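You operate a simulated robot arm through the tools that you are given. There is no shell and no other tool.

You are at the controls of a simulated robot arm. One attempt, no reset.

## Task
Start the laser, take the cover off, and open the beam when warm.
Fine: main switch and key on; the cover stands on the grey mat before the beam opens. Set down upright: teal round cover.

The check looks at the end state, three seconds after you hand in, the way a careful person would. Anything else that was tipped, shoved, dropped, spilled or broken makes it a failure. A push-on lid holds only when it is set on centred and level and pressed home; a screw cap is set on level and turned clockwise until tight.

## Robot
A 7-joint arm with a two-finger gripper, fixed in place. Base frame: the origin is on the floor under the middle of its stand, x ahead of it, y to its left, z up. Readings come in mm, degrees, newtons and seconds.
With the tool pointing down near the work surface it reaches from about 280 to 740 mm from the base axis. Its first joint turns from -143.0 to 143.0 degrees. Payload 2.45 kg.
The TCP is the grasp point between the finger pads, 26 mm short of the fingertips. In the tool frame z runs along the fingers and y along their closing line. The gripper opens to 96 mm; its body begins 69 mm behind the TCP.
Orientation is that of the tool frame in the base frame, as a unit quaternion [x, y, z, w]. With the fingers straight down and closing along the base's y, the tool's x points along the base's -x, its y along +y and its z along -z.

## Interface
- The arm moves only by the tool arm_command. Its argument "moves" is a list of rows, each a list of 7 numbers: the turn, a rotation vector about the tool's x, y, z in degrees, then the shift along the tool's x, y, z in mm, then the opening, from 0 (shut) to 1 (fully open). In form: [[rx, ry, rz, dx, dy, dz, gripper], ...]. A call has 1 to 20 rows; each row shifts and turns the commanded pose from where the row before left it, along the tool's axes as they then stand. A row lasts 0.2 s, in which the tool goes at most 50 mm and 8.6 degrees; a call with a longer step from one row to the next is refused whole, and so is a gripper value outside its range. A pose out of reach is approached as far as the arm can. The call stops where the force on the tool passes 40 N (or 10 N more than at its start, if that is more) or the arm is blocked; 0.2 s more then pass. The fingers move at their own pace (about 50 mm/s each) and stop on an object; they squeeze with about 31 N. The grip force told is the motor's: it shows also when the fingers shut on nothing. Time passes only in rows, and 0.2 s behind the last, so rows that do not move let the fingers close. It gives the time, the measured TCP pose, the force on the tool (base axes), the opening and the grip force at its end, in the units of the frame above (readings bear some noise), with the torque about the TCP (base axes, N m) and any sound that the robot's microphone picked up.
- Cameras (640 x 400 px; columns grow to the right, rows downward): "scene" is fixed at [61.5, 654.7, 1597.4]; the picture's right is [-0.95, -0.33, 0.00], its down [-0.18, 0.52, -0.84] and it looks along [0.27, -0.79, -0.55] (base axes); focal length 214 px, centre (320, 200). "wrist" rides on the gripper at [82, 3, -98] in the tool frame; the picture's right is [-0.04, 1.00, 0.00], its down [-0.73, -0.03, -0.68] and it looks along [-0.68, -0.03, 0.73] (tool axes); focal length 256 px, centre (320, 200). There is no depth. A picture from a camera that has moved, and an enlarged one, comes with that camera's place and axes in the base frame and with its lens. The place of the scene camera against the robot may be out by one fixed shift of up to 18 mm in any direction.
- camera(camera): a new picture of that camera. No time passes.
- move_column(by): slides the trunk up (or, below 0, down) by that many mm; the arm rides with it, the base frame stays. It gives what a move gives, with no picture.
- inspect(camera, box): a new picture of the part [left, top, right, bottom] of that camera's present view, enlarged. No time passes.
- close_job(): hands the job in; it is judged then, once.

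Nothing tells you positions but the pictures and the camera data. Unless the task says otherwise, let go and move clear before handing in.

The tools are called after ">>>" by a JSON object that holds its "api" and its "payload". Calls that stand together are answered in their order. arm_command: Moves the arm, as the interface text tells. Its arguments: {"type":"object","properties":{"moves":{"type":"array"}},"required":["moves"]} The other tools are called the same way: move_column (by) moves the trunk up or down; camera (camera) takes a picture; inspect (camera, box) takes an enlarged picture of a part of a camera's view; close_job () hands the job in.

At the start:

```text
time_s: 0.0
position: [451.9, -34.9, 1308.3]
ee_rot: [0.0, 1.0, 0.0, 0.0]
force: [-0.4, 0.1, 0.3]
moment: [-0.02, 0.02, -0.01]
gripper_width: 96.2
gripper_force: 0.0
trunk travel left (down, up): [-605.0, 35.0]
```

scene: 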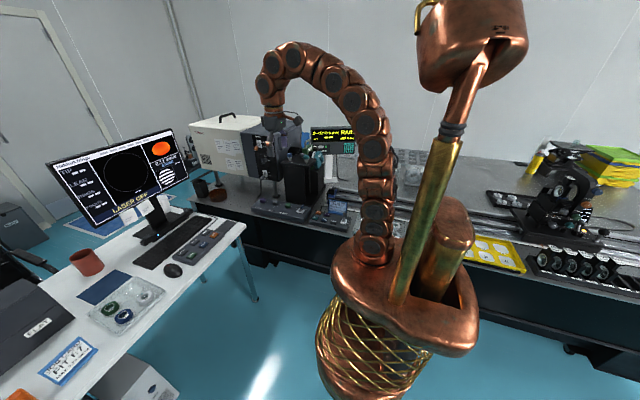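
wrist: 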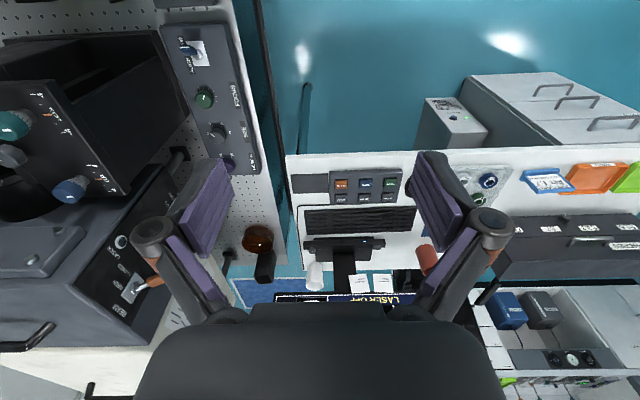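

I see a lab with an optical table carrying a laser and a desk with a monitor reading "LASER OFF". I'll start by looking closely at the pictures to find the switches, the key, the cover and the mat.

>>> {"api": "inspect", "payload": {"camera": "scene", "box": [180, 90, 400, 230]}}

>>> {"api": "inspect", "payload": {"camera": "wrist", "box": [0, 0, 320, 200]}}

>>> {"api": "inspect", "payload": {"camera": "wrist", "box": [0, 150, 320, 350]}}

>>> {"api": "inspect", "payload": {"camera": "scene", "box": [0, 110, 260, 390]}}

>>> {"api": "inspect", "payload": {"camera": "scene", "box": [400, 120, 640, 300]}}

>>> {"api": "inspect", "payload": {"camera": "wrist", "box": [280, 60, 640, 320]}}

```text
2.86 times, centred on (290, 160) of scene
camera zoom: at [61.5, 654.7, 1597.4], right [-0.95, -0.33, 0.0], down [-0.18, 0.52, -0.84], along [0.27, -0.79, -0.55], focal length 613 px, centre (406, 314)
```

zoom: 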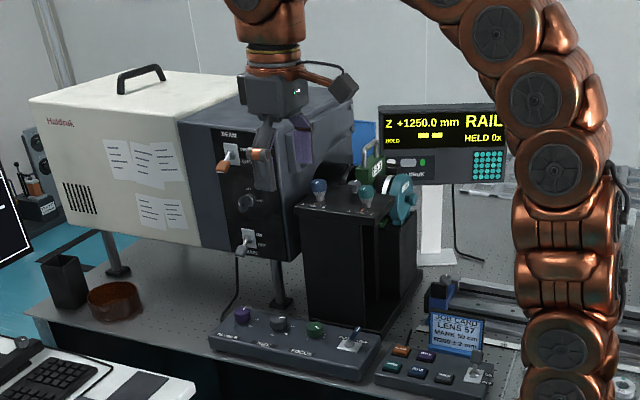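

```text
2.00 times, centred on (160, 100) of wrist
camera zoom: at [371.1, -31.0, 1408.0], right [0.04, 1.0, 0.0], down [0.73, -0.03, 0.68], along [0.68, -0.03, -0.73], focal length 512 px, centre (640, 400)
```

zoom: 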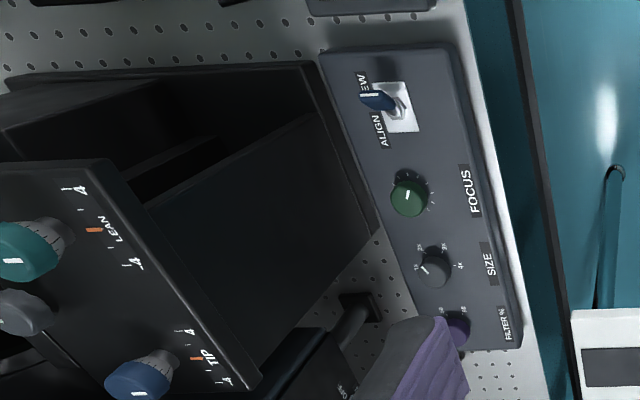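

```text
2.00 times, centred on (160, 250) of wrist
camera zoom: at [371.1, -31.0, 1408.0], right [0.04, 1.0, 0.0], down [0.73, -0.03, 0.68], along [0.68, -0.03, -0.73], focal length 512 px, centre (640, 100)
```

zoom: 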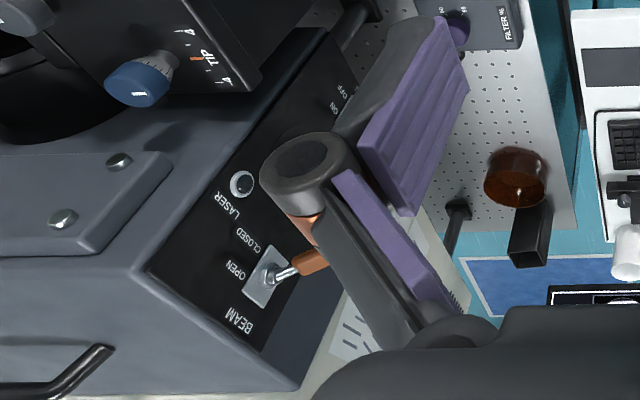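

```text
1.43 times, centred on (130, 250) of scene
camera zoom: at [61.5, 654.7, 1597.4], right [-0.95, -0.33, 0.0], down [-0.18, 0.52, -0.84], along [0.27, -0.79, -0.55], focal length 306 px, centre (591, 129)
```

zoom: 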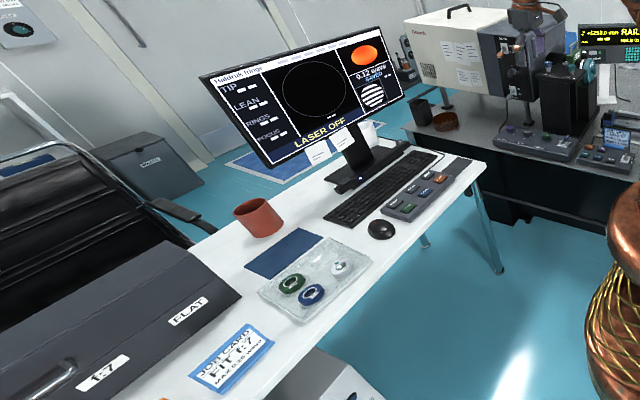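

```text
2.22 times, centred on (520, 210) of scene
camera zoom: at [61.5, 654.7, 1597.4], right [-0.95, -0.33, 0.0], down [-0.18, 0.52, -0.84], along [0.27, -0.79, -0.55], focal length 477 px, centre (-124, 178)
```

zoom: 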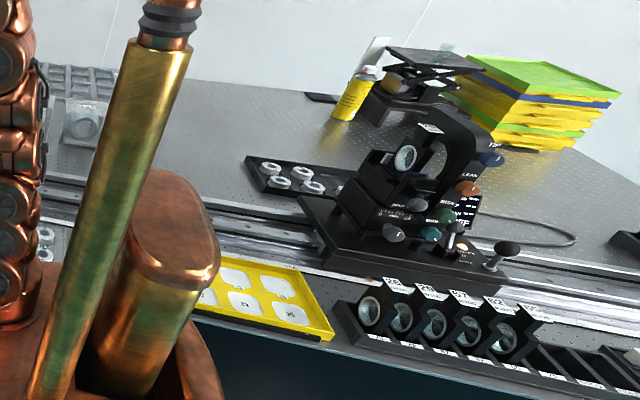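

```text
1.54 times, centred on (460, 190) of wrist
camera zoom: at [371.1, -31.0, 1408.0], right [0.04, 1.0, 0.0], down [0.73, -0.03, 0.68], along [0.68, -0.03, -0.73], focal length 394 px, centre (105, 215)
```

zoom: 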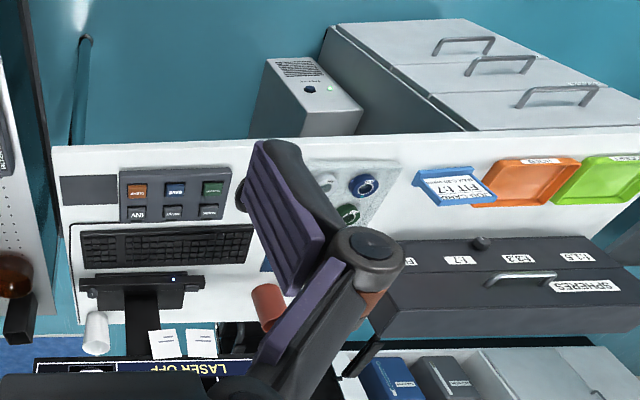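

The laser head with the BEAM toggle, key and main switch sits ahead on the right, and something round and teal is on the nearby tower. I'll zoom in further before moving.

>>> {"api": "inspect", "payload": {"camera": "scene", "box": [280, 130, 360, 180]}}

>>> {"api": "inspect", "payload": {"camera": "scene", "box": [240, 120, 320, 190]}}

>>> {"api": "inspect", "payload": {"camera": "scene", "box": [200, 190, 360, 240]}}

>>> {"api": "inspect", "payload": {"camera": "wrist", "box": [0, 70, 120, 220]}}

>>> {"api": "inspect", "payload": {"camera": "wrist", "box": [60, 180, 220, 320]}}

>>> {"api": "inspect", "payload": {"camera": "wrist", "box": [270, 140, 450, 310]}}

```text
8.00 times, centred on (320, 155) of scene
camera zoom: at [61.5, 654.7, 1597.4], right [-0.95, -0.33, 0.0], down [-0.18, 0.52, -0.84], along [0.27, -0.79, -0.55], focal length 1716 px, centre (320, 560)
```

zoom: 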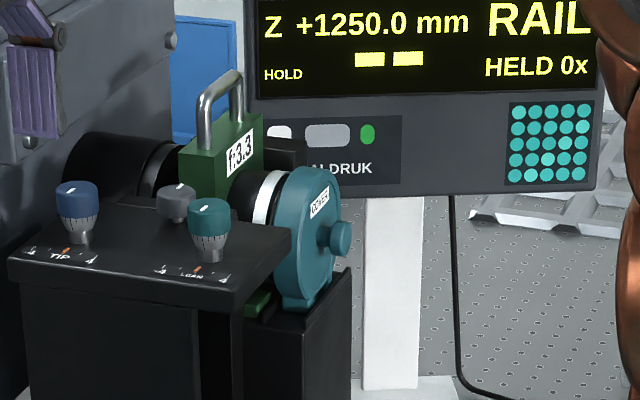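

```text
5.71 times, centred on (280, 155) of scene
camera zoom: at [61.5, 654.7, 1597.4], right [-0.95, -0.33, 0.0], down [-0.18, 0.52, -0.84], along [0.27, -0.79, -0.55], focal length 1226 px, centre (549, 457)
```

zoom: 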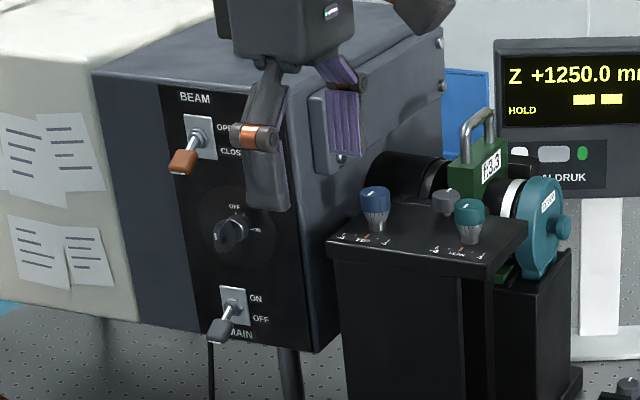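

```text
4.00 times, centred on (280, 215) of scene
camera zoom: at [61.5, 654.7, 1597.4], right [-0.95, -0.33, 0.0], down [-0.18, 0.52, -0.84], along [0.27, -0.79, -0.55], focal length 858 px, centre (480, 140)
```

zoom: 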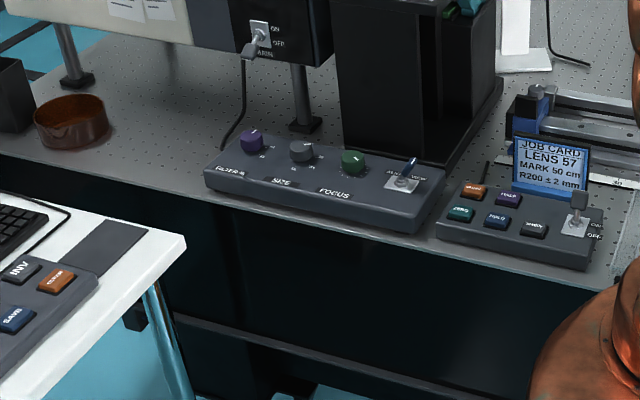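

```text
2.67 times, centred on (60, 145) of wrist
camera zoom: at [371.1, -31.0, 1408.0], right [0.04, 1.0, 0.0], down [0.73, -0.03, 0.68], along [0.68, -0.03, -0.73], focal length 683 px, centre (1013, 347)
```

zoom: 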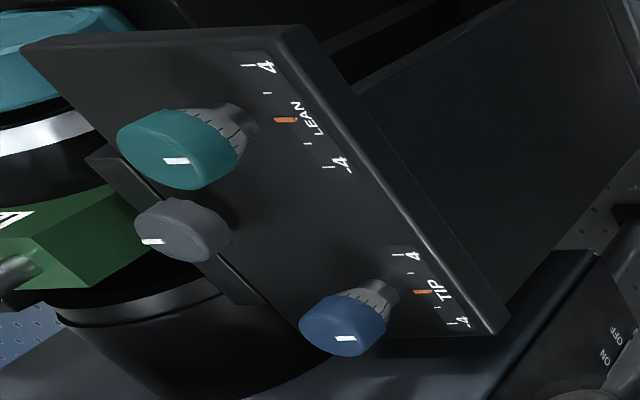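

```text
2.86 times, centred on (140, 250) of wrist
camera zoom: at [371.1, -31.0, 1408.0], right [0.04, 1.0, 0.0], down [0.73, -0.03, 0.68], along [0.68, -0.03, -0.73], focal length 731 px, centre (834, 57)
```

zoom: 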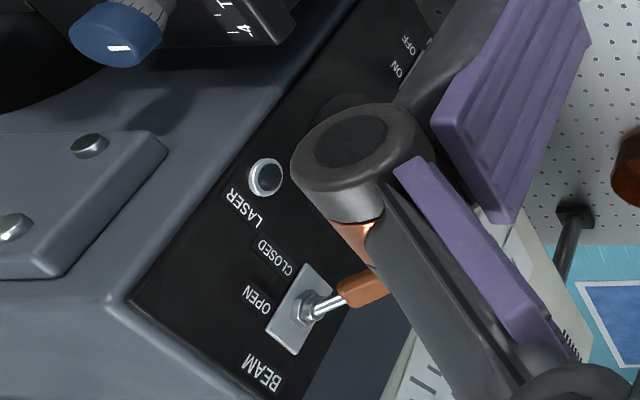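

```text
2.35 times, centred on (360, 225) of wrist
camera zoom: at [371.1, -31.0, 1408.0], right [0.04, 1.0, 0.0], down [0.73, -0.03, 0.68], along [0.68, -0.03, -0.73], focal length 602 px, centre (226, 141)
```

zoom: 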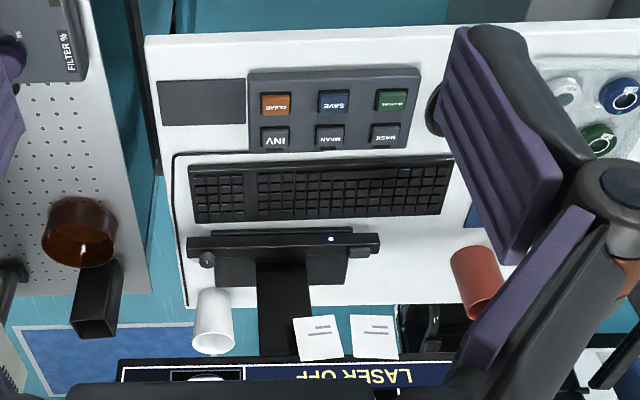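

The teal COVER sits on the lens at the front of the tower. The panel on the laser's +y face carries BEAM, KEY and MAIN, and the grey mat looks to be the rectangle at the desk end beside the keypad. I'll turn the wrist camera toward the laser for a better look.

>>> {"api": "arm_command", "payload": {"moves": [[0, 0, 8, 0, 0, 0, 1], [0, 0, 8, 0, 0, 0, 1], [0, 0, 8, 0, 0, 0, 1], [0, 0, 8, 0, 0, 0, 1], [0, 0, 8, 0, 0, 0, 1]]}}

>>> {"api": "camera", "payload": {"camera": "wrist"}}

```text
time_s: 1.2
position: [452.6, -35.4, 1309.6]
ee_rot: [0.343, 0.939, -0.001, 0.0]
force: [-0.3, -0.5, -0.6]
moment: [-0.04, 0.0, -0.01]
gripper_width: 96.0
gripper_force: 0.0
trunk travel left (down, up): [-605.0, 35.0]
```

```text
taken
camera wrist: at [392.2, 20.9, 1408.0], right [0.68, 0.74, 0.0], down [0.54, -0.5, 0.68], along [0.5, -0.46, -0.73], focal length 256 px, centre (320, 200)
```

wrist: 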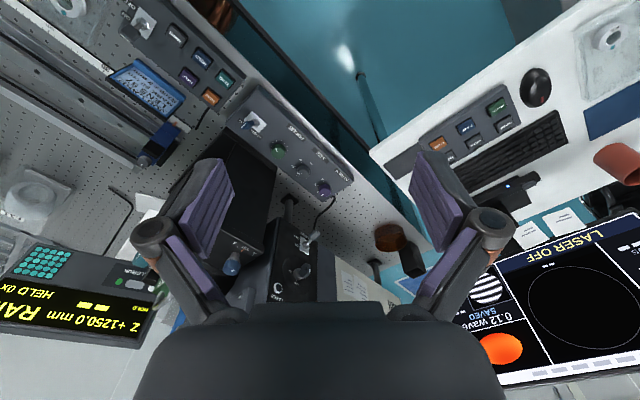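

The camera is turned, but the left finger hides the cover. I estimate the cover near (457, -550, 1066), so I'll move the wrist camera up in front of it for a close view.

>>> {"api": "arm_command", "payload": {"moves": [[0, 0, 0, -18, -38.4, 8.6, 1], [0, 0, 0, -18, -38.4, 8.6, 1], [0, 0, 0, -18, -38.4, 8.6, 1], [0, 0, 0, -18, -38.4, 8.6, 1], [0, 0, 0, -18, -38.4, 8.6, 1], [0, 0, 0, -18, -38.4, 8.6, 1], [0, 0, 0, -18, -38.4, 8.6, 1], [0, 0, 0, -18, -38.4, 8.6, 1]]}}

>>> {"api": "camera", "payload": {"camera": "wrist"}}

>>> {"api": "camera", "payload": {"camera": "scene"}}

```text
time_s: 3.0
position: [363.9, -363.0, 1240.7]
ee_rot: [0.342, 0.94, 0.0, 0.001]
force: [0.2, 0.1, -0.2]
moment: [-0.05, 0.01, 0.01]
gripper_width: 95.9
gripper_force: 0.1
trunk travel left (down, up): [-605.0, 35.0]
```

```text
taken
camera wrist: at [304.2, -307.2, 1338.5], right [0.67, 0.74, 0.0], down [0.54, -0.49, 0.68], along [0.5, -0.46, -0.73], focal length 256 px, centre (320, 200)
```

wrist: 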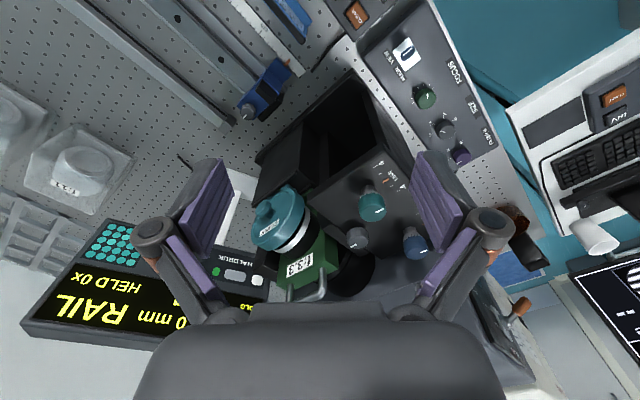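

```text
taken
```

scene: 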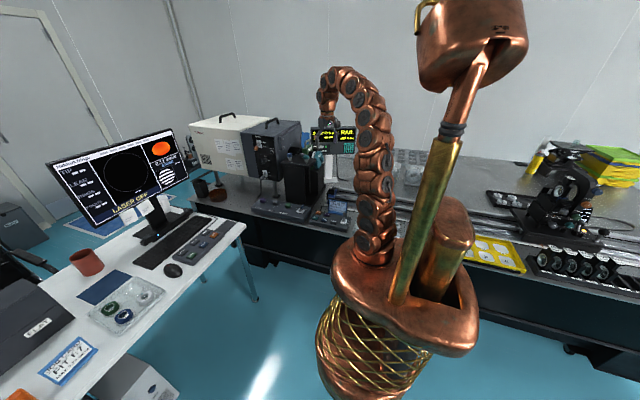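

The cover, with a knob facing -x, comes out near (476, -605, 1020). I'll zoom in on it, the panel and the mat.

>>> {"api": "inspect", "payload": {"camera": "wrist", "box": [220, 150, 380, 310]}}

>>> {"api": "inspect", "payload": {"camera": "wrist", "box": [420, 40, 640, 340]}}

>>> {"api": "inspect", "payload": {"camera": "scene", "box": [280, 130, 360, 200]}}

>>> {"api": "inspect", "payload": {"camera": "scene", "box": [235, 115, 305, 190]}}

```text
2.50 times, centred on (300, 230) of wrist
camera zoom: at [304.2, -307.2, 1338.5], right [0.67, 0.74, 0.0], down [0.54, -0.49, 0.68], along [0.5, -0.46, -0.73], focal length 640 px, centre (370, 125)
```

zoom: 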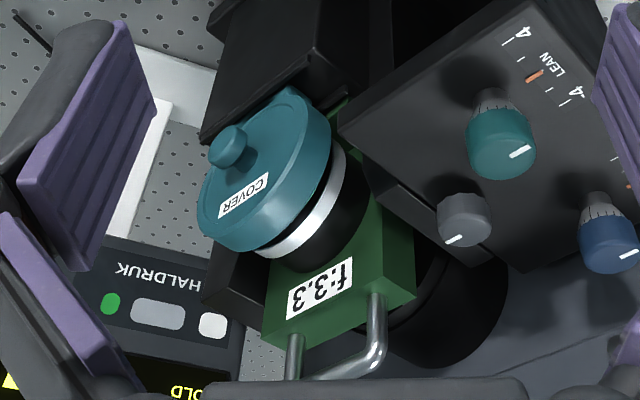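

```text
1.33 times, centred on (530, 190) of wrist
camera zoom: at [304.2, -307.2, 1338.5], right [0.67, 0.74, 0.0], down [0.54, -0.49, 0.68], along [0.5, -0.46, -0.73], focal length 341 px, centre (40, 213)
```

zoom: 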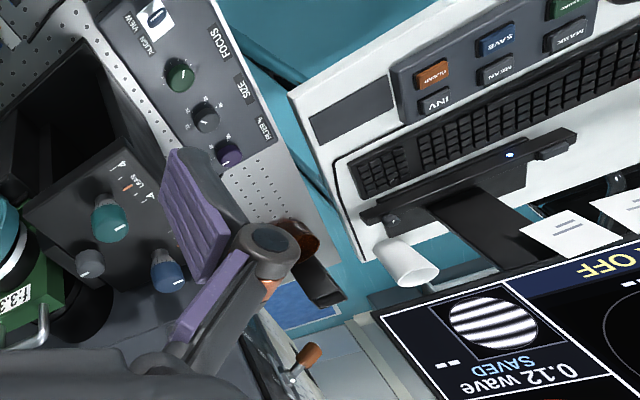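

```text
5.71 times, centred on (320, 165) of scene
camera zoom: at [61.5, 654.7, 1597.4], right [-0.95, -0.33, 0.0], down [-0.18, 0.52, -0.84], along [0.27, -0.79, -0.55], focal length 1226 px, centre (320, 400)
```

zoom: 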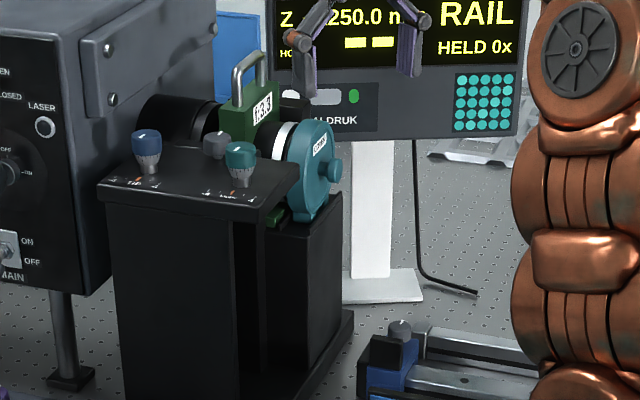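

```text
5.33 times, centred on (270, 152) of scene
camera zoom: at [61.5, 654.7, 1597.4], right [-0.95, -0.33, 0.0], down [-0.18, 0.52, -0.84], along [0.27, -0.79, -0.55], focal length 1144 px, centre (587, 453)
```

zoom: 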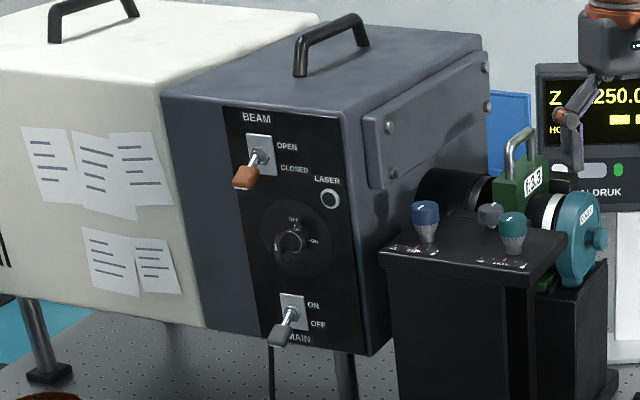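

The cover has a flat foot at its bottom, so "upright" means standing on that foot as it is mounted now. Next I'll check whether the wrist can roll 180° so the camera rides above the gripper when the tool is horizontal.

>>> {"api": "arm_command", "payload": {"moves": [[0, 0, 8, 0, 0, 0, 1], [0, 0, 8, 0, 0, 0, 1], [0, 0, 8, 0, 0, 0, 1], [0, 0, 8, 0, 0, 0, 1], [0, 0, 8, 0, 0, 0, 1], [0, 0, 8, 0, 0, 0, 1], [0, 0, 8, 0, 0, 0, 1], [0, 0, 8, 0, 0, 0, 1], [0, 0, 8, 0, 0, 0, 1], [0, 0, 8, 0, 0, 0, 1], [0, 0, 8, 0, 0, 0, 1], [0, 0, 8, 0, 0, 0, 1], [0, 0, 8, 0, 0, 0, 1], [0, 0, 8, 0, 0, 0, 1], [0, 0, 8, 0, 0, 0, 1], [0, 0, 8, 0, 0, 0, 1], [0, 0, 8, 0, 0, 0, 1]]}}

>>> {"api": "camera", "payload": {"camera": "wrist"}}

```text
time_s: 6.6
position: [366.0, -363.3, 1241.2]
ee_rot: [0.999, 0.033, 0.0, 0.0]
force: [-0.2, 0.4, -0.4]
moment: [0.01, 0.0, 0.02]
gripper_width: 96.0
gripper_force: 0.1
trunk travel left (down, up): [-605.0, 35.0]
```

```text
taken
camera wrist: at [447.0, -360.2, 1339.1], right [0.03, -1.0, 0.0], down [-0.73, -0.02, 0.68], along [-0.68, -0.02, -0.73], focal length 256 px, centre (320, 200)
```

wrist: 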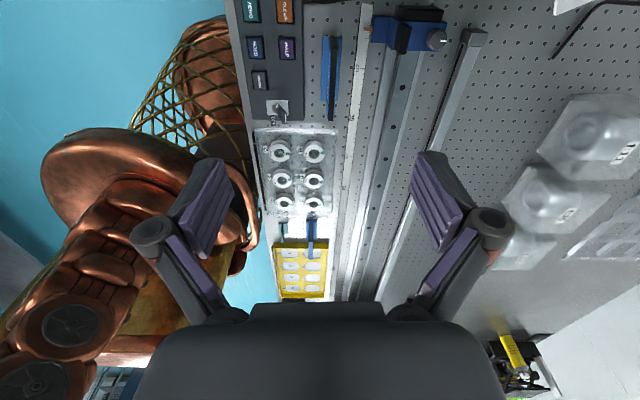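

The roll works. Next I'll back toward the middle, tilt the tool horizontal and swing it toward the panel.

>>> {"api": "arm_command", "payload": {"moves": [[0, 0, 0, 19.6, -41.4, 0, 1], [0, 0, 0, 19.6, -41.4, 0, 1], [0, 0, 0, 19.6, -41.4, 0, 1], [0, 0, 0, 19.6, -41.4, 0, 1], [0, 0, 0, 19.6, -41.4, 0, 1], [0, 8.18, 0, 0, 0, 0, 1], [0, 8.18, 0, 0, 0, 0, 1], [0, 8.18, 0, 0, 0, 0, 1], [0, 8.18, 0, 0, 0, 0, 1], [0, 8.18, 0, 0, 0, 0, 1], [0, 8.18, 0, 0, 0, 0, 1], [0, 8.18, 0, 0, 0, 0, 1], [0, 8.18, 0, 0, 0, 0, 1], [0, 8.18, 0, 0, 0, 0, 1], [0, 8.18, 0, 0, 0, 0, 1], [0, 8.18, 0, 0, 0, 0, 1]]}}

>>> {"api": "camera", "payload": {"camera": "wrist"}}

```text
time_s: 10.0
position: [474.4, -193.1, 1291.4]
ee_rot: [0.735, 0.031, 0.677, -0.032]
force: [-0.3, 0.2, 0.0]
moment: [0.01, -0.02, 0.04]
gripper_width: 96.0
gripper_force: 0.1
out of reach, approached as far as the arm can: row 14, 15, 16
trunk travel left (down, up): [-605.0, 35.0]
```

```text
taken
camera wrist: at [383.3, -204.7, 1380.1], right [0.09, -1.0, -0.05], down [-0.74, -0.03, -0.68], along [0.67, 0.09, -0.73], focal length 256 px, centre (320, 200)
```

wrist: 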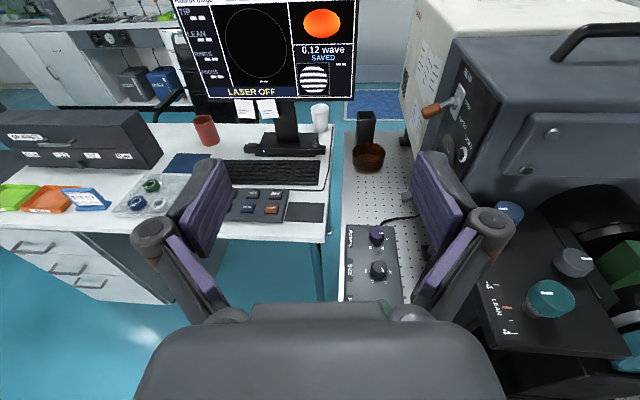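

The tool is nearly level, though it was a bit too close in to reach fully. I'll move forward and down and see how it settles.

>>> {"api": "arm_command", "payload": {"moves": [[0, 0, 0, -15, 0, 35, 1], [0, 0, 0, -15, 0, 35, 1], [0, 0, 0, -15, 0, 35, 1], [0, 0, 0, -15, 0, 35, 1], [0, 0, 0, 0, 0, 0, 1]]}}

```text
time_s: 11.2
position: [608.7, -179.2, 1220.0]
ee_rot: [0.734, 0.033, 0.677, -0.032]
force: [-1.0, 1.1, -0.5]
moment: [0.01, 0.01, 0.01]
gripper_width: 96.0
gripper_force: 0.2
trunk travel left (down, up): [-605.0, 35.0]
```

Commands continue from the reached pose. I'll pitch level and yaw toward the panel.

>>> {"api": "arm_command", "payload": {"moves": [[0, 4.6, 0, 0, 0, 0, 1], [-8.16, 0, 0, 0, 0, 0, 1], [-8.16, 0, 0, 0, 0, 0, 1], [-8.16, 0, 0, 0, 0, 0, 1], [-8.16, 0, 0, 0, 0, 0, 1], [-8.16, 0, 0, 0, 0, 0, 1], [-8.16, 0, 0, 0, 0, 0, 1], [-8.16, 0, 0, 0, 0, 0, 1], [-8.16, 0, 0, 0, 0, 0, 1], [0, 0, 0, 0, 0, 0, 1]]}}

>>> {"api": "camera", "payload": {"camera": "wrist"}}

```text
time_s: 13.4
position: [613.6, -275.4, 1192.3]
ee_rot: [0.64, -0.226, 0.698, 0.229]
force: [-0.2, 0.7, 0.6]
moment: [-0.03, 0.03, -0.02]
gripper_width: 96.2
gripper_force: 0.0
out of reach, approached as far as the arm can: row 3, 4, 5, 6, 7, 8, 9
trunk travel left (down, up): [-605.0, 35.0]
```

```text
taken
camera wrist: at [528.8, -214.9, 1266.0], right [-0.6, -0.79, -0.06], down [-0.46, 0.41, -0.78], along [0.65, -0.45, -0.62], focal length 256 px, centre (320, 200)
```

wrist: 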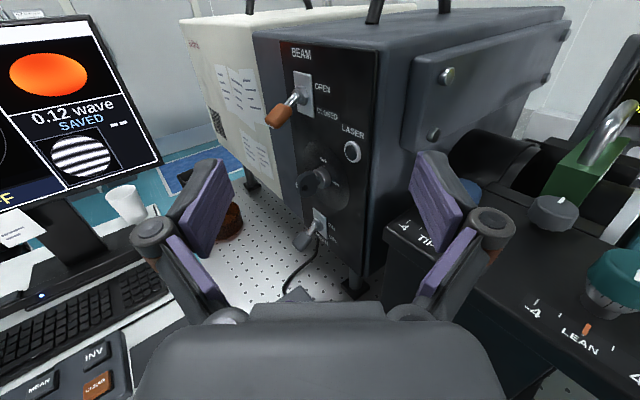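

This gives a clear view of the panel: BEAM at the top, the LASER lamp, the key and MAIN. I'll zoom in.

>>> {"api": "inspect", "payload": {"camera": "wrist", "box": [250, 40, 410, 140]}}

>>> {"api": "inspect", "payload": {"camera": "wrist", "box": [270, 130, 390, 290]}}

```text
4.00 times, centred on (330, 90) of wrist
camera zoom: at [528.8, -214.9, 1266.0], right [-0.6, -0.79, -0.06], down [-0.46, 0.41, -0.78], along [0.65, -0.45, -0.62], focal length 1024 px, centre (280, 640)
```

zoom: 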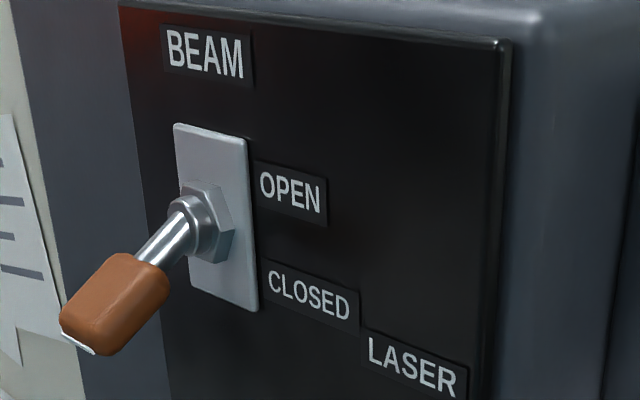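

```text
2.50 times, centred on (330, 210) of wrist
camera zoom: at [528.8, -214.9, 1266.0], right [-0.6, -0.79, -0.06], down [-0.46, 0.41, -0.78], along [0.65, -0.45, -0.62], focal length 640 px, centre (295, 175)
```

zoom: 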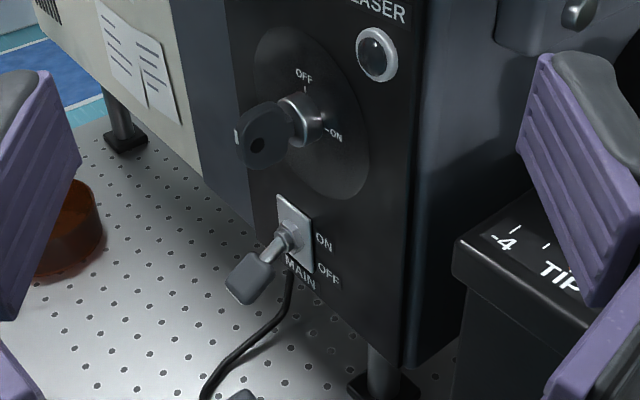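

My estimates with the panel face at y ≈ -363 are BEAM at (757, z 1190), key at (727, z 1104) and MAIN at (747, z 1018). I'll drop lower and back off a little for a second view, to check these and the tower clearance.

>>> {"api": "arm_command", "payload": {"moves": [[0, 0, 0, -32, -13, -17, 0], [0, 0, 0, -32, -13, -17, 0], [0, 0, 0, -32, -13, -17, 0], [0, -4.5, 0, 0, 0, 0, 0], [0, 0, 0, 0, 0, 0, 0]]}}

>>> {"api": "camera", "payload": {"camera": "wrist"}}

```text
time_s: 14.6
position: [628.0, -258.5, 1105.9]
ee_rot: [0.664, -0.252, 0.664, 0.233]
force: [0.2, 0.2, -0.3]
moment: [0.01, -0.01, -0.02]
gripper_width: 0.0
gripper_force: 16.5
out of reach, approached as far as the arm can: row 1, 2, 3, 4
trunk travel left (down, up): [-605.0, 35.0]
```

```text
taken
camera wrist: at [550.7, -199.5, 1188.6], right [-0.64, -0.76, -0.07], down [-0.49, 0.48, -0.73], along [0.59, -0.44, -0.68], focal length 256 px, centre (320, 200)
```

wrist: 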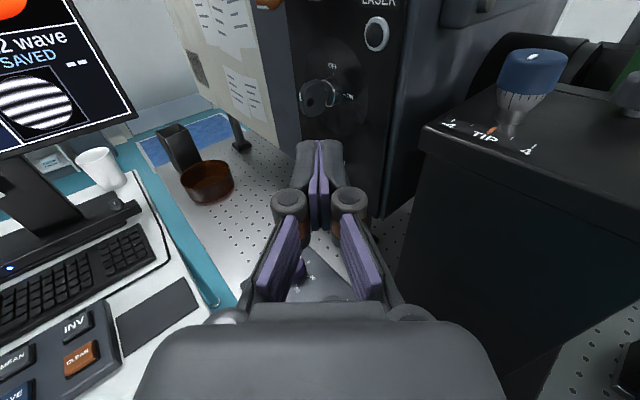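

The tool-level pose near the panel hits the wrist limits because the shoulder sits high; lowering the trunk should relax it. First I'll zoom this view for triangulation.

>>> {"api": "inspect", "payload": {"camera": "wrist", "box": [280, 0, 440, 110]}}

>>> {"api": "inspect", "payload": {"camera": "wrist", "box": [390, 30, 640, 190]}}

>>> {"api": "inspect", "payload": {"camera": "wrist", "box": [240, 120, 400, 220]}}

```text
3.64 times, centred on (360, 55) of wrist
camera zoom: at [550.7, -199.5, 1188.6], right [-0.64, -0.76, -0.07], down [-0.49, 0.48, -0.73], along [0.59, -0.44, -0.68], focal length 931 px, centre (174, 727)
```

zoom: 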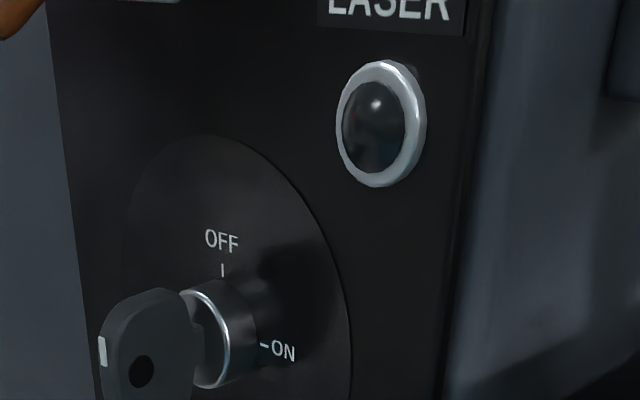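

```text
2.50 times, centred on (515, 110) of wrist
camera zoom: at [550.7, -199.5, 1188.6], right [-0.64, -0.76, -0.07], down [-0.49, 0.48, -0.73], along [0.59, -0.44, -0.68], focal length 640 px, centre (-168, 425)
```

zoom: 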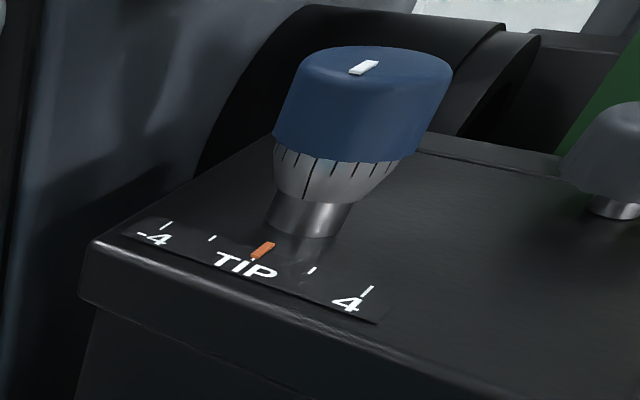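

```text
4.00 times, centred on (320, 170) of wrist
camera zoom: at [550.7, -199.5, 1188.6], right [-0.64, -0.76, -0.07], down [-0.49, 0.48, -0.73], along [0.59, -0.44, -0.68], focal length 1024 px, centre (320, 320)
```

zoom: 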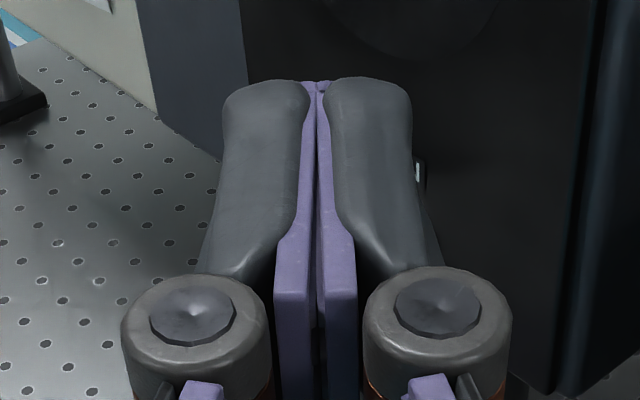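

I'll pitch the tool down to a comfortable angle and raise the arm, then lower the trunk.

>>> {"api": "arm_command", "payload": {"moves": [[0, -8, 0, 0, 0, -20, 0], [0, -8, 0, 0, 0, -20, 0], [0, -8, 0, 0, 0, 0, 0], [0, -8, 0, 0, 0, 0, 0], [0, -8, 0, 0, 0, 0, 0], [0, 0, 0, 0, 0, 0, 0]]}}

```text
time_s: 16.0
position: [628.5, -258.3, 1105.4]
ee_rot: [0.664, -0.252, 0.664, 0.235]
force: [-0.1, -0.9, 0.1]
moment: [-0.01, 0.03, -0.01]
gripper_width: 0.0
gripper_force: 28.6
out of reach, approached as far as the arm can: row 1, 2, 3, 4, 5
trunk travel left (down, up): [-605.0, 35.0]
```

The arm did not move; it looks stuck at a joint limit. I'll try small steps up and outward to free it.

>>> {"api": "arm_command", "payload": {"moves": [[0, 0, 0, 20, 0, 0, 0], [0, 0, 0, 20, 0, 0, 0], [0, 0, 0, 20, 0, 0, 0], [0, 0, 0, 0, 0, 0, 0]]}}

```text
time_s: 17.0
position: [628.7, -259.0, 1106.0]
ee_rot: [0.664, -0.252, 0.664, 0.234]
force: [0.3, 0.8, 0.6]
moment: [0.0, 0.01, -0.02]
gripper_width: 0.0
gripper_force: 27.9
out of reach, approached as far as the arm can: row 1, 2, 3
trunk travel left (down, up): [-605.0, 35.0]
```

It is still stuck, so I'll try rolling the wrist back about the tool axis in case the last joint is at its limit.

>>> {"api": "arm_command", "payload": {"moves": [[0, 0, -8, 0, 0, 0, 0], [0, 0, -8, 0, 0, 0, 0], [0, 0, 0, 0, 0, 0, 0]]}}

```text
time_s: 17.8
position: [628.6, -259.1, 1106.2]
ee_rot: [0.692, -0.158, 0.625, 0.324]
force: [0.0, -1.1, -0.2]
moment: [0.01, 0.01, 0.01]
gripper_width: 0.2
gripper_force: 28.4
trunk travel left (down, up): [-605.0, 35.0]
```

Rolling back freed it, so the last joint was at its limit at about +176°. I'll stay near +160°. Now I'll back off and lower a bit to view the MAIN switch.

>>> {"api": "arm_command", "payload": {"moves": [[0, 0, 0, 0, 0, -30, 0], [0, 0, 0, 0, 0, -30, 0], [0, 0, 0, -24, -6, 0, 0], [0, 0, 0, -24, -6, 0, 0], [0, 0, 0, 0, 0, 0, 0]]}}

>>> {"api": "camera", "payload": {"camera": "wrist"}}

```text
time_s: 19.0
position: [629.0, -260.3, 1057.0]
ee_rot: [0.693, -0.158, 0.625, 0.323]
force: [1.4, 0.7, 0.1]
moment: [0.02, 0.02, 0.01]
gripper_width: 0.2
gripper_force: 28.2
out of reach, approached as far as the arm can: row 1, 2
trunk travel left (down, up): [-605.0, 35.0]
```

```text
taken
camera wrist: at [565.2, -182.6, 1137.2], right [-0.63, -0.75, 0.21], down [-0.62, 0.32, -0.71], along [0.46, -0.58, -0.67], focal length 256 px, centre (320, 200)
```

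wrist: 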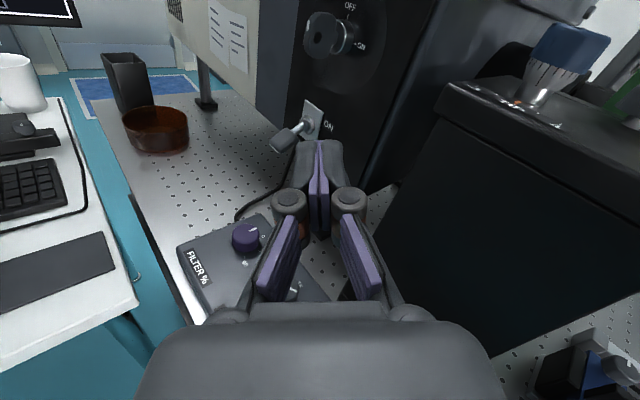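

Lowering worked. I'll zoom in on MAIN and the key for triangulation.

>>> {"api": "inspect", "payload": {"camera": "wrist", "box": [260, 80, 360, 160]}}

>>> {"api": "inspect", "payload": {"camera": "wrist", "box": [280, 0, 400, 80]}}

>>> {"api": "inspect", "payload": {"camera": "wrist", "box": [400, 60, 640, 260]}}

>>> {"api": "inspect", "payload": {"camera": "scene", "box": [235, 115, 345, 200]}}

```text
5.00 times, centred on (310, 120) of wrist
camera zoom: at [565.2, -182.6, 1137.2], right [-0.63, -0.75, 0.21], down [-0.62, 0.32, -0.71], along [0.46, -0.58, -0.67], focal length 1280 px, centre (370, 600)
```

zoom: 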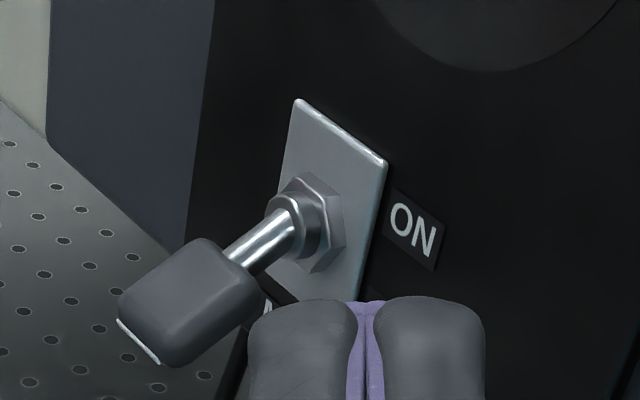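

```text
5.00 times, centred on (340, 40) of wrist
camera zoom: at [565.2, -182.6, 1137.2], right [-0.63, -0.75, 0.21], down [-0.62, 0.32, -0.71], along [0.46, -0.58, -0.67], focal length 1280 px, centre (220, 1000)
```

zoom: 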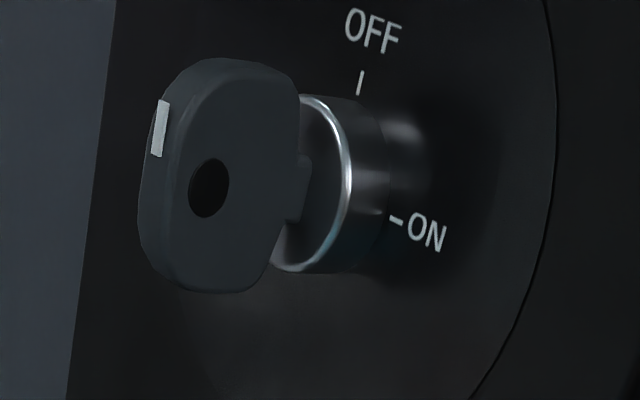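

```text
2.00 times, centred on (520, 160) of wrist
camera zoom: at [565.2, -182.6, 1137.2], right [-0.63, -0.75, 0.21], down [-0.62, 0.32, -0.71], along [0.46, -0.58, -0.67], focal length 512 px, centre (-80, 280)
```

zoom: 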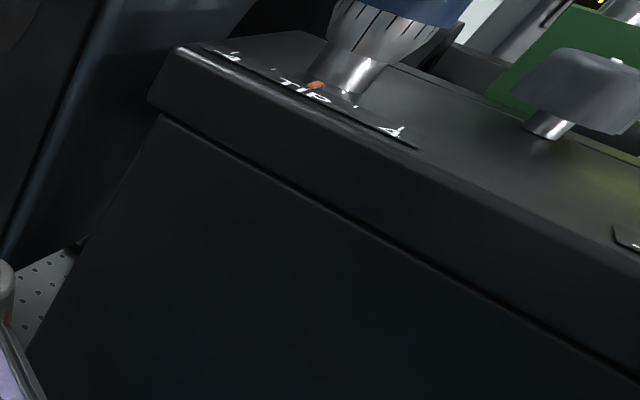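

```text
4.71 times, centred on (290, 158) of scene
camera zoom: at [61.5, 654.7, 1597.4], right [-0.95, -0.33, 0.0], down [-0.18, 0.52, -0.84], along [0.27, -0.79, -0.55], focal length 1009 px, centre (461, 400)
```

zoom: 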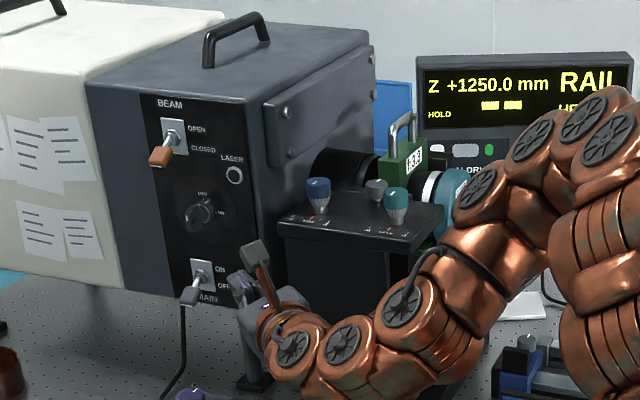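

Triangulating between views puts the panel face near y ≈ -373, with MAIN's handle at (762, -340, 984) and the switch currently down at OFF. The key axis is at (746, z 1092) and BEAM at (773, z 1185). I'll lower the closed fingers below the MAIN handle height.

>>> {"api": "arm_command", "payload": {"moves": [[0, 0, 0, -25.9, -6.7, 0.3, 0], [0, 0, 0, -25.9, -6.7, 0.3, 0], [0, 0, 0, -25.9, -6.7, 0.3, 0], [0, 0, 0, -25.9, -6.7, 0.3, 0], [0, 0, 0, 0, 0, 0, 0]]}}

>>> {"api": "camera", "payload": {"camera": "wrist"}}

>>> {"api": "camera", "payload": {"camera": "scene"}}

```text
time_s: 20.2
position: [627.7, -259.3, 949.4]
ee_rot: [0.693, -0.157, 0.625, 0.323]
force: [-0.4, 0.0, -0.2]
moment: [0.01, -0.01, 0.0]
gripper_width: 0.1
gripper_force: 29.1
trunk travel left (down, up): [-605.0, 35.0]
```

```text
taken
camera wrist: at [564.0, -182.3, 1030.2], right [-0.63, -0.75, 0.21], down [-0.62, 0.32, -0.71], along [0.46, -0.58, -0.67], focal length 256 px, centre (320, 200)
```

wrist: 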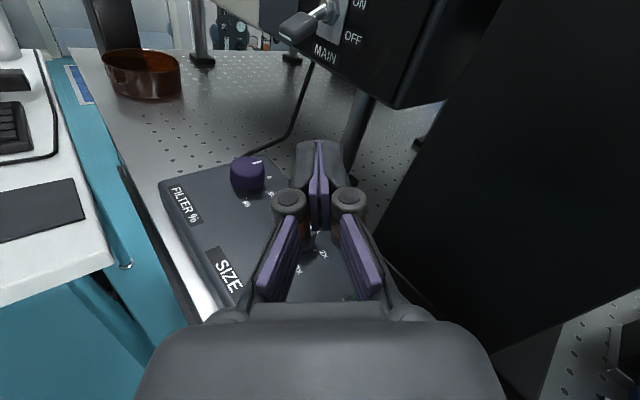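

```text
taken
```

scene: 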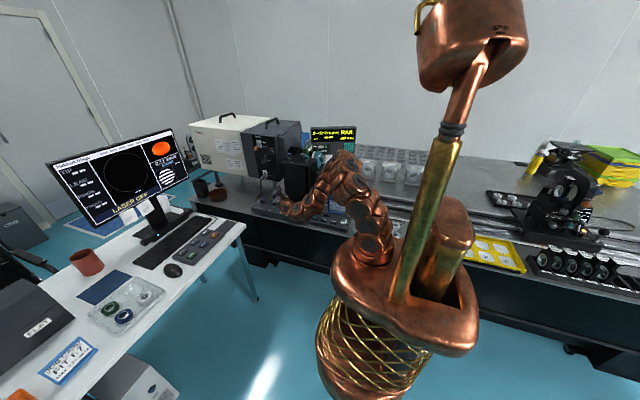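

The stick is now below MAIN's handle. I'll zoom to re-verify the handle position and the cable.

>>> {"api": "inspect", "payload": {"camera": "wrist", "box": [260, 0, 380, 80]}}

>>> {"api": "inspect", "payload": {"camera": "scene", "box": [240, 130, 340, 230]}}

```text
5.00 times, centred on (320, 40) of wrist
camera zoom: at [564.0, -182.3, 1030.2], right [-0.63, -0.75, 0.21], down [-0.62, 0.32, -0.71], along [0.46, -0.58, -0.67], focal length 1280 px, centre (320, 1000)
```

zoom: 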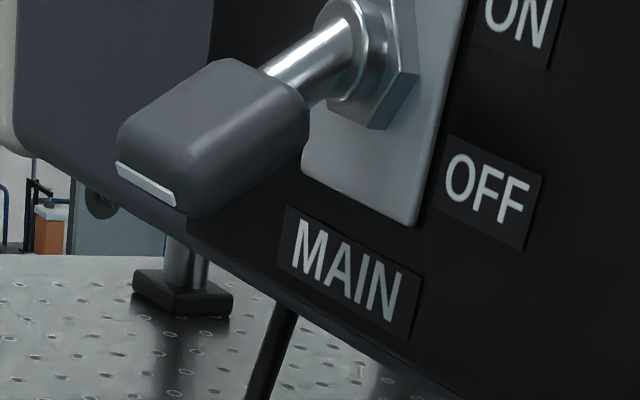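

```text
4.00 times, centred on (290, 180) of scene
camera zoom: at [61.5, 654.7, 1597.4], right [-0.95, -0.33, 0.0], down [-0.18, 0.52, -0.84], along [0.27, -0.79, -0.55], focal length 858 px, centre (440, 280)
```

zoom: 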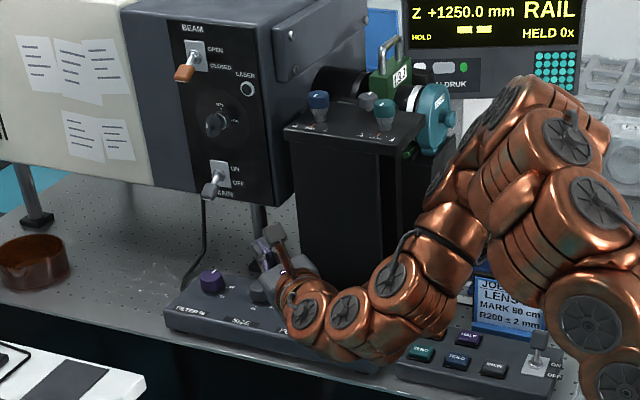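

The refined MAIN handle centre is (760, -337, 986). The path below it is clear, so I'll slide the closed fingertips under it.

>>> {"api": "arm_command", "payload": {"moves": [[0, 0, 0, 2.1, -7.0, 30.8, 0], [0, 0, 0, 2.1, -7.0, 30.8, 0], [0, 0, 0, 2.1, -7.0, 30.8, 0], [0, 0, 0, 2.1, -7.0, 30.8, 0], [0, 0, 0, 0, 0, 0, 0]]}}

>>> {"api": "camera", "payload": {"camera": "wrist"}}

>>> {"api": "inspect", "payload": {"camera": "scene", "box": [240, 130, 340, 230]}}

```text
time_s: 21.4
position: [724.9, -317.8, 953.3]
ee_rot: [0.692, -0.155, 0.628, 0.321]
force: [0.9, 0.3, -0.3]
moment: [0.04, -0.02, 0.01]
gripper_width: 0.0
gripper_force: 28.1
out of reach, approached as far as the arm can: row 4
trunk travel left (down, up): [-605.0, 35.0]
```

```text
taken
camera wrist: at [661.5, -240.6, 1033.7], right [-0.62, -0.75, 0.21], down [-0.63, 0.32, -0.71], along [0.47, -0.58, -0.67], focal length 256 px, centre (320, 200)
```

wrist: 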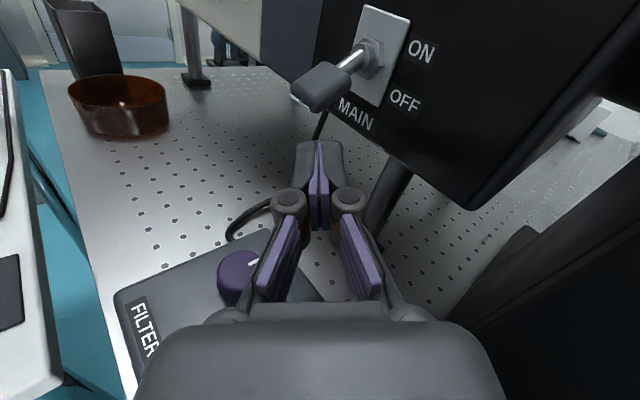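

```text
4.00 times, centred on (290, 180) of scene
camera zoom: at [61.5, 654.7, 1597.4], right [-0.95, -0.33, 0.0], down [-0.18, 0.52, -0.84], along [0.27, -0.79, -0.55], focal length 858 px, centre (440, 280)
```

zoom: 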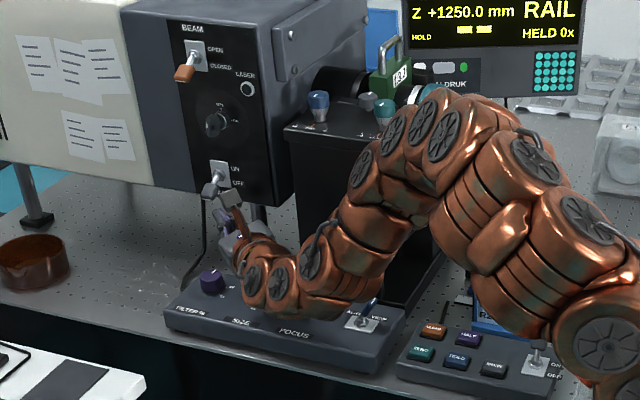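

The last step stopped about 15 mm short because the wrist is again near its roll limit. I'll roll back further and finish the approach.

>>> {"api": "arm_command", "payload": {"moves": [[0, 0, -8, 0, 0, 0, 0], [0, 0, -8, 0, 0, 0, 0], [0, 0, -8, 0, 0, 0, 0], [0, 0, 0, 3.4, -10.5, 12.2, 0], [0, 0, 0, 0, 0, 0, 0]]}}

>>> {"api": "camera", "payload": {"camera": "wrist"}}

```text
time_s: 22.6
position: [726.9, -319.8, 951.4]
ee_rot: [0.709, -0.007, 0.547, 0.445]
force: [-0.3, 1.0, 0.9]
moment: [0.0, 0.03, -0.02]
gripper_width: 0.1
gripper_force: 28.3
out of reach, approached as far as the arm can: row 4
trunk travel left (down, up): [-605.0, 35.0]
```

```text
taken
camera wrist: at [681.6, -219.3, 1018.3], right [-0.51, -0.62, 0.59], down [-0.8, 0.1, -0.59], along [0.31, -0.78, -0.55], focal length 256 px, centre (320, 200)
```

wrist: 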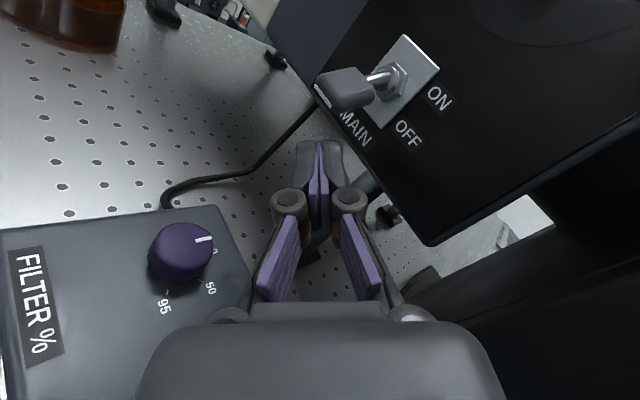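

The limit isn't roll; it's the wrist bend, because the elbow hangs to the right. I'll yaw the tool toward a more radial direction, which also brings the tip further under the handle.

>>> {"api": "arm_command", "payload": {"moves": [[6.25, 4.99, 0, 0, 0, 0, 0], [6.25, 4.99, 0, 0, 0, 0, 0], [0, 0, 0, 0, 0, 0, 0]]}}

>>> {"api": "camera", "payload": {"camera": "wrist"}}

```text
time_s: 23.4
position: [725.1, -319.3, 951.1]
ee_rot: [0.704, 0.089, 0.602, 0.365]
force: [0.4, 0.6, -0.8]
moment: [0.02, -0.03, 0.03]
gripper_width: 0.0
gripper_force: 28.6
trunk travel left (down, up): [-605.0, 35.0]
```

```text
taken
camera wrist: at [656.6, -234.9, 1018.5], right [-0.33, -0.74, 0.59], down [-0.8, -0.12, -0.59], along [0.5, -0.66, -0.55], focal length 256 px, centre (320, 200)
```

wrist: 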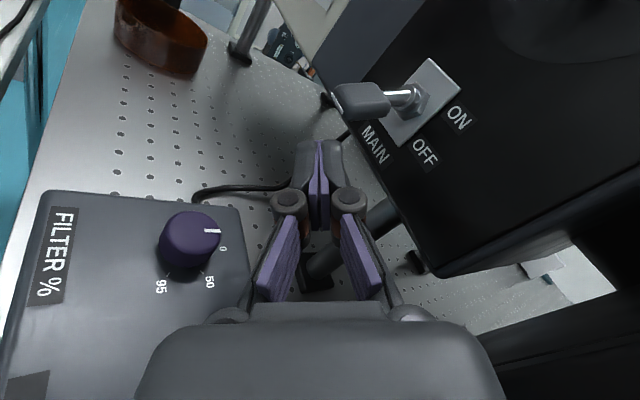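

The yaw worked and the tip is nearly under the handle. I'll move forward another 20 mm.

>>> {"api": "arm_command", "payload": {"moves": [[0, 0, 0, 0.9, -1.0, 10.4, 0], [0, 0, 0, 0.9, -1.0, 10.4, 0], [0, 0, 0, 0, 0, 0, 0]]}}

>>> {"api": "inspect", "payload": {"camera": "wrist", "box": [240, 60, 480, 220]}}

```text
time_s: 24.2
position: [746.3, -324.4, 951.6]
ee_rot: [0.705, 0.087, 0.602, 0.366]
force: [0.5, 0.5, 0.4]
moment: [-0.05, 0.0, 0.02]
gripper_width: 0.1
gripper_force: 28.2
trunk travel left (down, up): [-605.0, 35.0]
```

```text
2.50 times, centred on (360, 140) of wrist
camera zoom: at [676.5, -240.5, 1018.2], right [-0.33, -0.74, 0.59], down [-0.8, -0.11, -0.59], along [0.5, -0.66, -0.55], focal length 640 px, centre (220, 350)
```

zoom: 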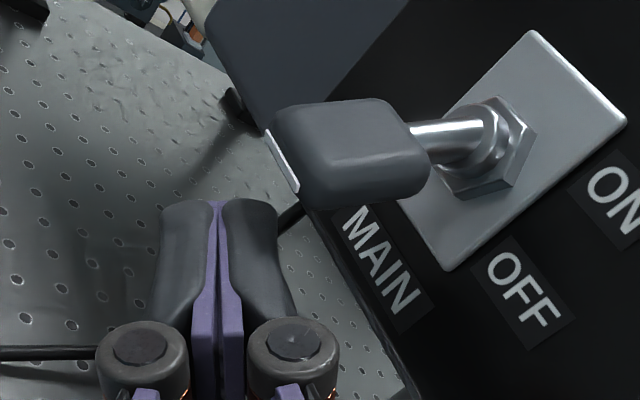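

The fingertips are under the handle, so I'll raise them to flip MAIN up to ON.

>>> {"api": "arm_command", "payload": {"moves": [[0, 0, 0, 7.8, 6.2, 0, 0], [0, 0, 0, 7.8, 6.2, 0, 0], [0, 0, 0, 7.8, 6.2, 0, 0], [0, 0, 0, 7.8, 6.2, 0, 0], [0, 0, 0, 7.8, 6.2, 0, 0], [0, 0, 0, 0, 0, 0, 0]]}}

>>> {"api": "camera", "payload": {"camera": "wrist"}}

```text
time_s: 25.6
position: [745.7, -324.6, 993.9]
ee_rot: [0.71, 0.088, 0.598, 0.361]
force: [-2.8, 3.0, -12.3]
moment: [0.06, 0.18, 0.1]
gripper_width: 0.2
gripper_force: 28.4
trunk travel left (down, up): [-605.0, 35.0]
heard: click
stopped in row 6: the force on the tool passed its limit at 42 N (the readings are from after the stop); the commanded pose is now the measured one
```

```text
taken
camera wrist: at [676.9, -240.5, 1062.5], right [-0.32, -0.74, 0.59], down [-0.81, -0.11, -0.58], along [0.49, -0.66, -0.57], focal length 256 px, centre (320, 200)
```

wrist: 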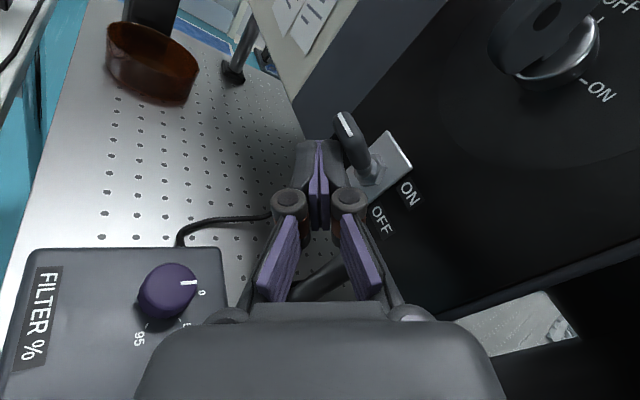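

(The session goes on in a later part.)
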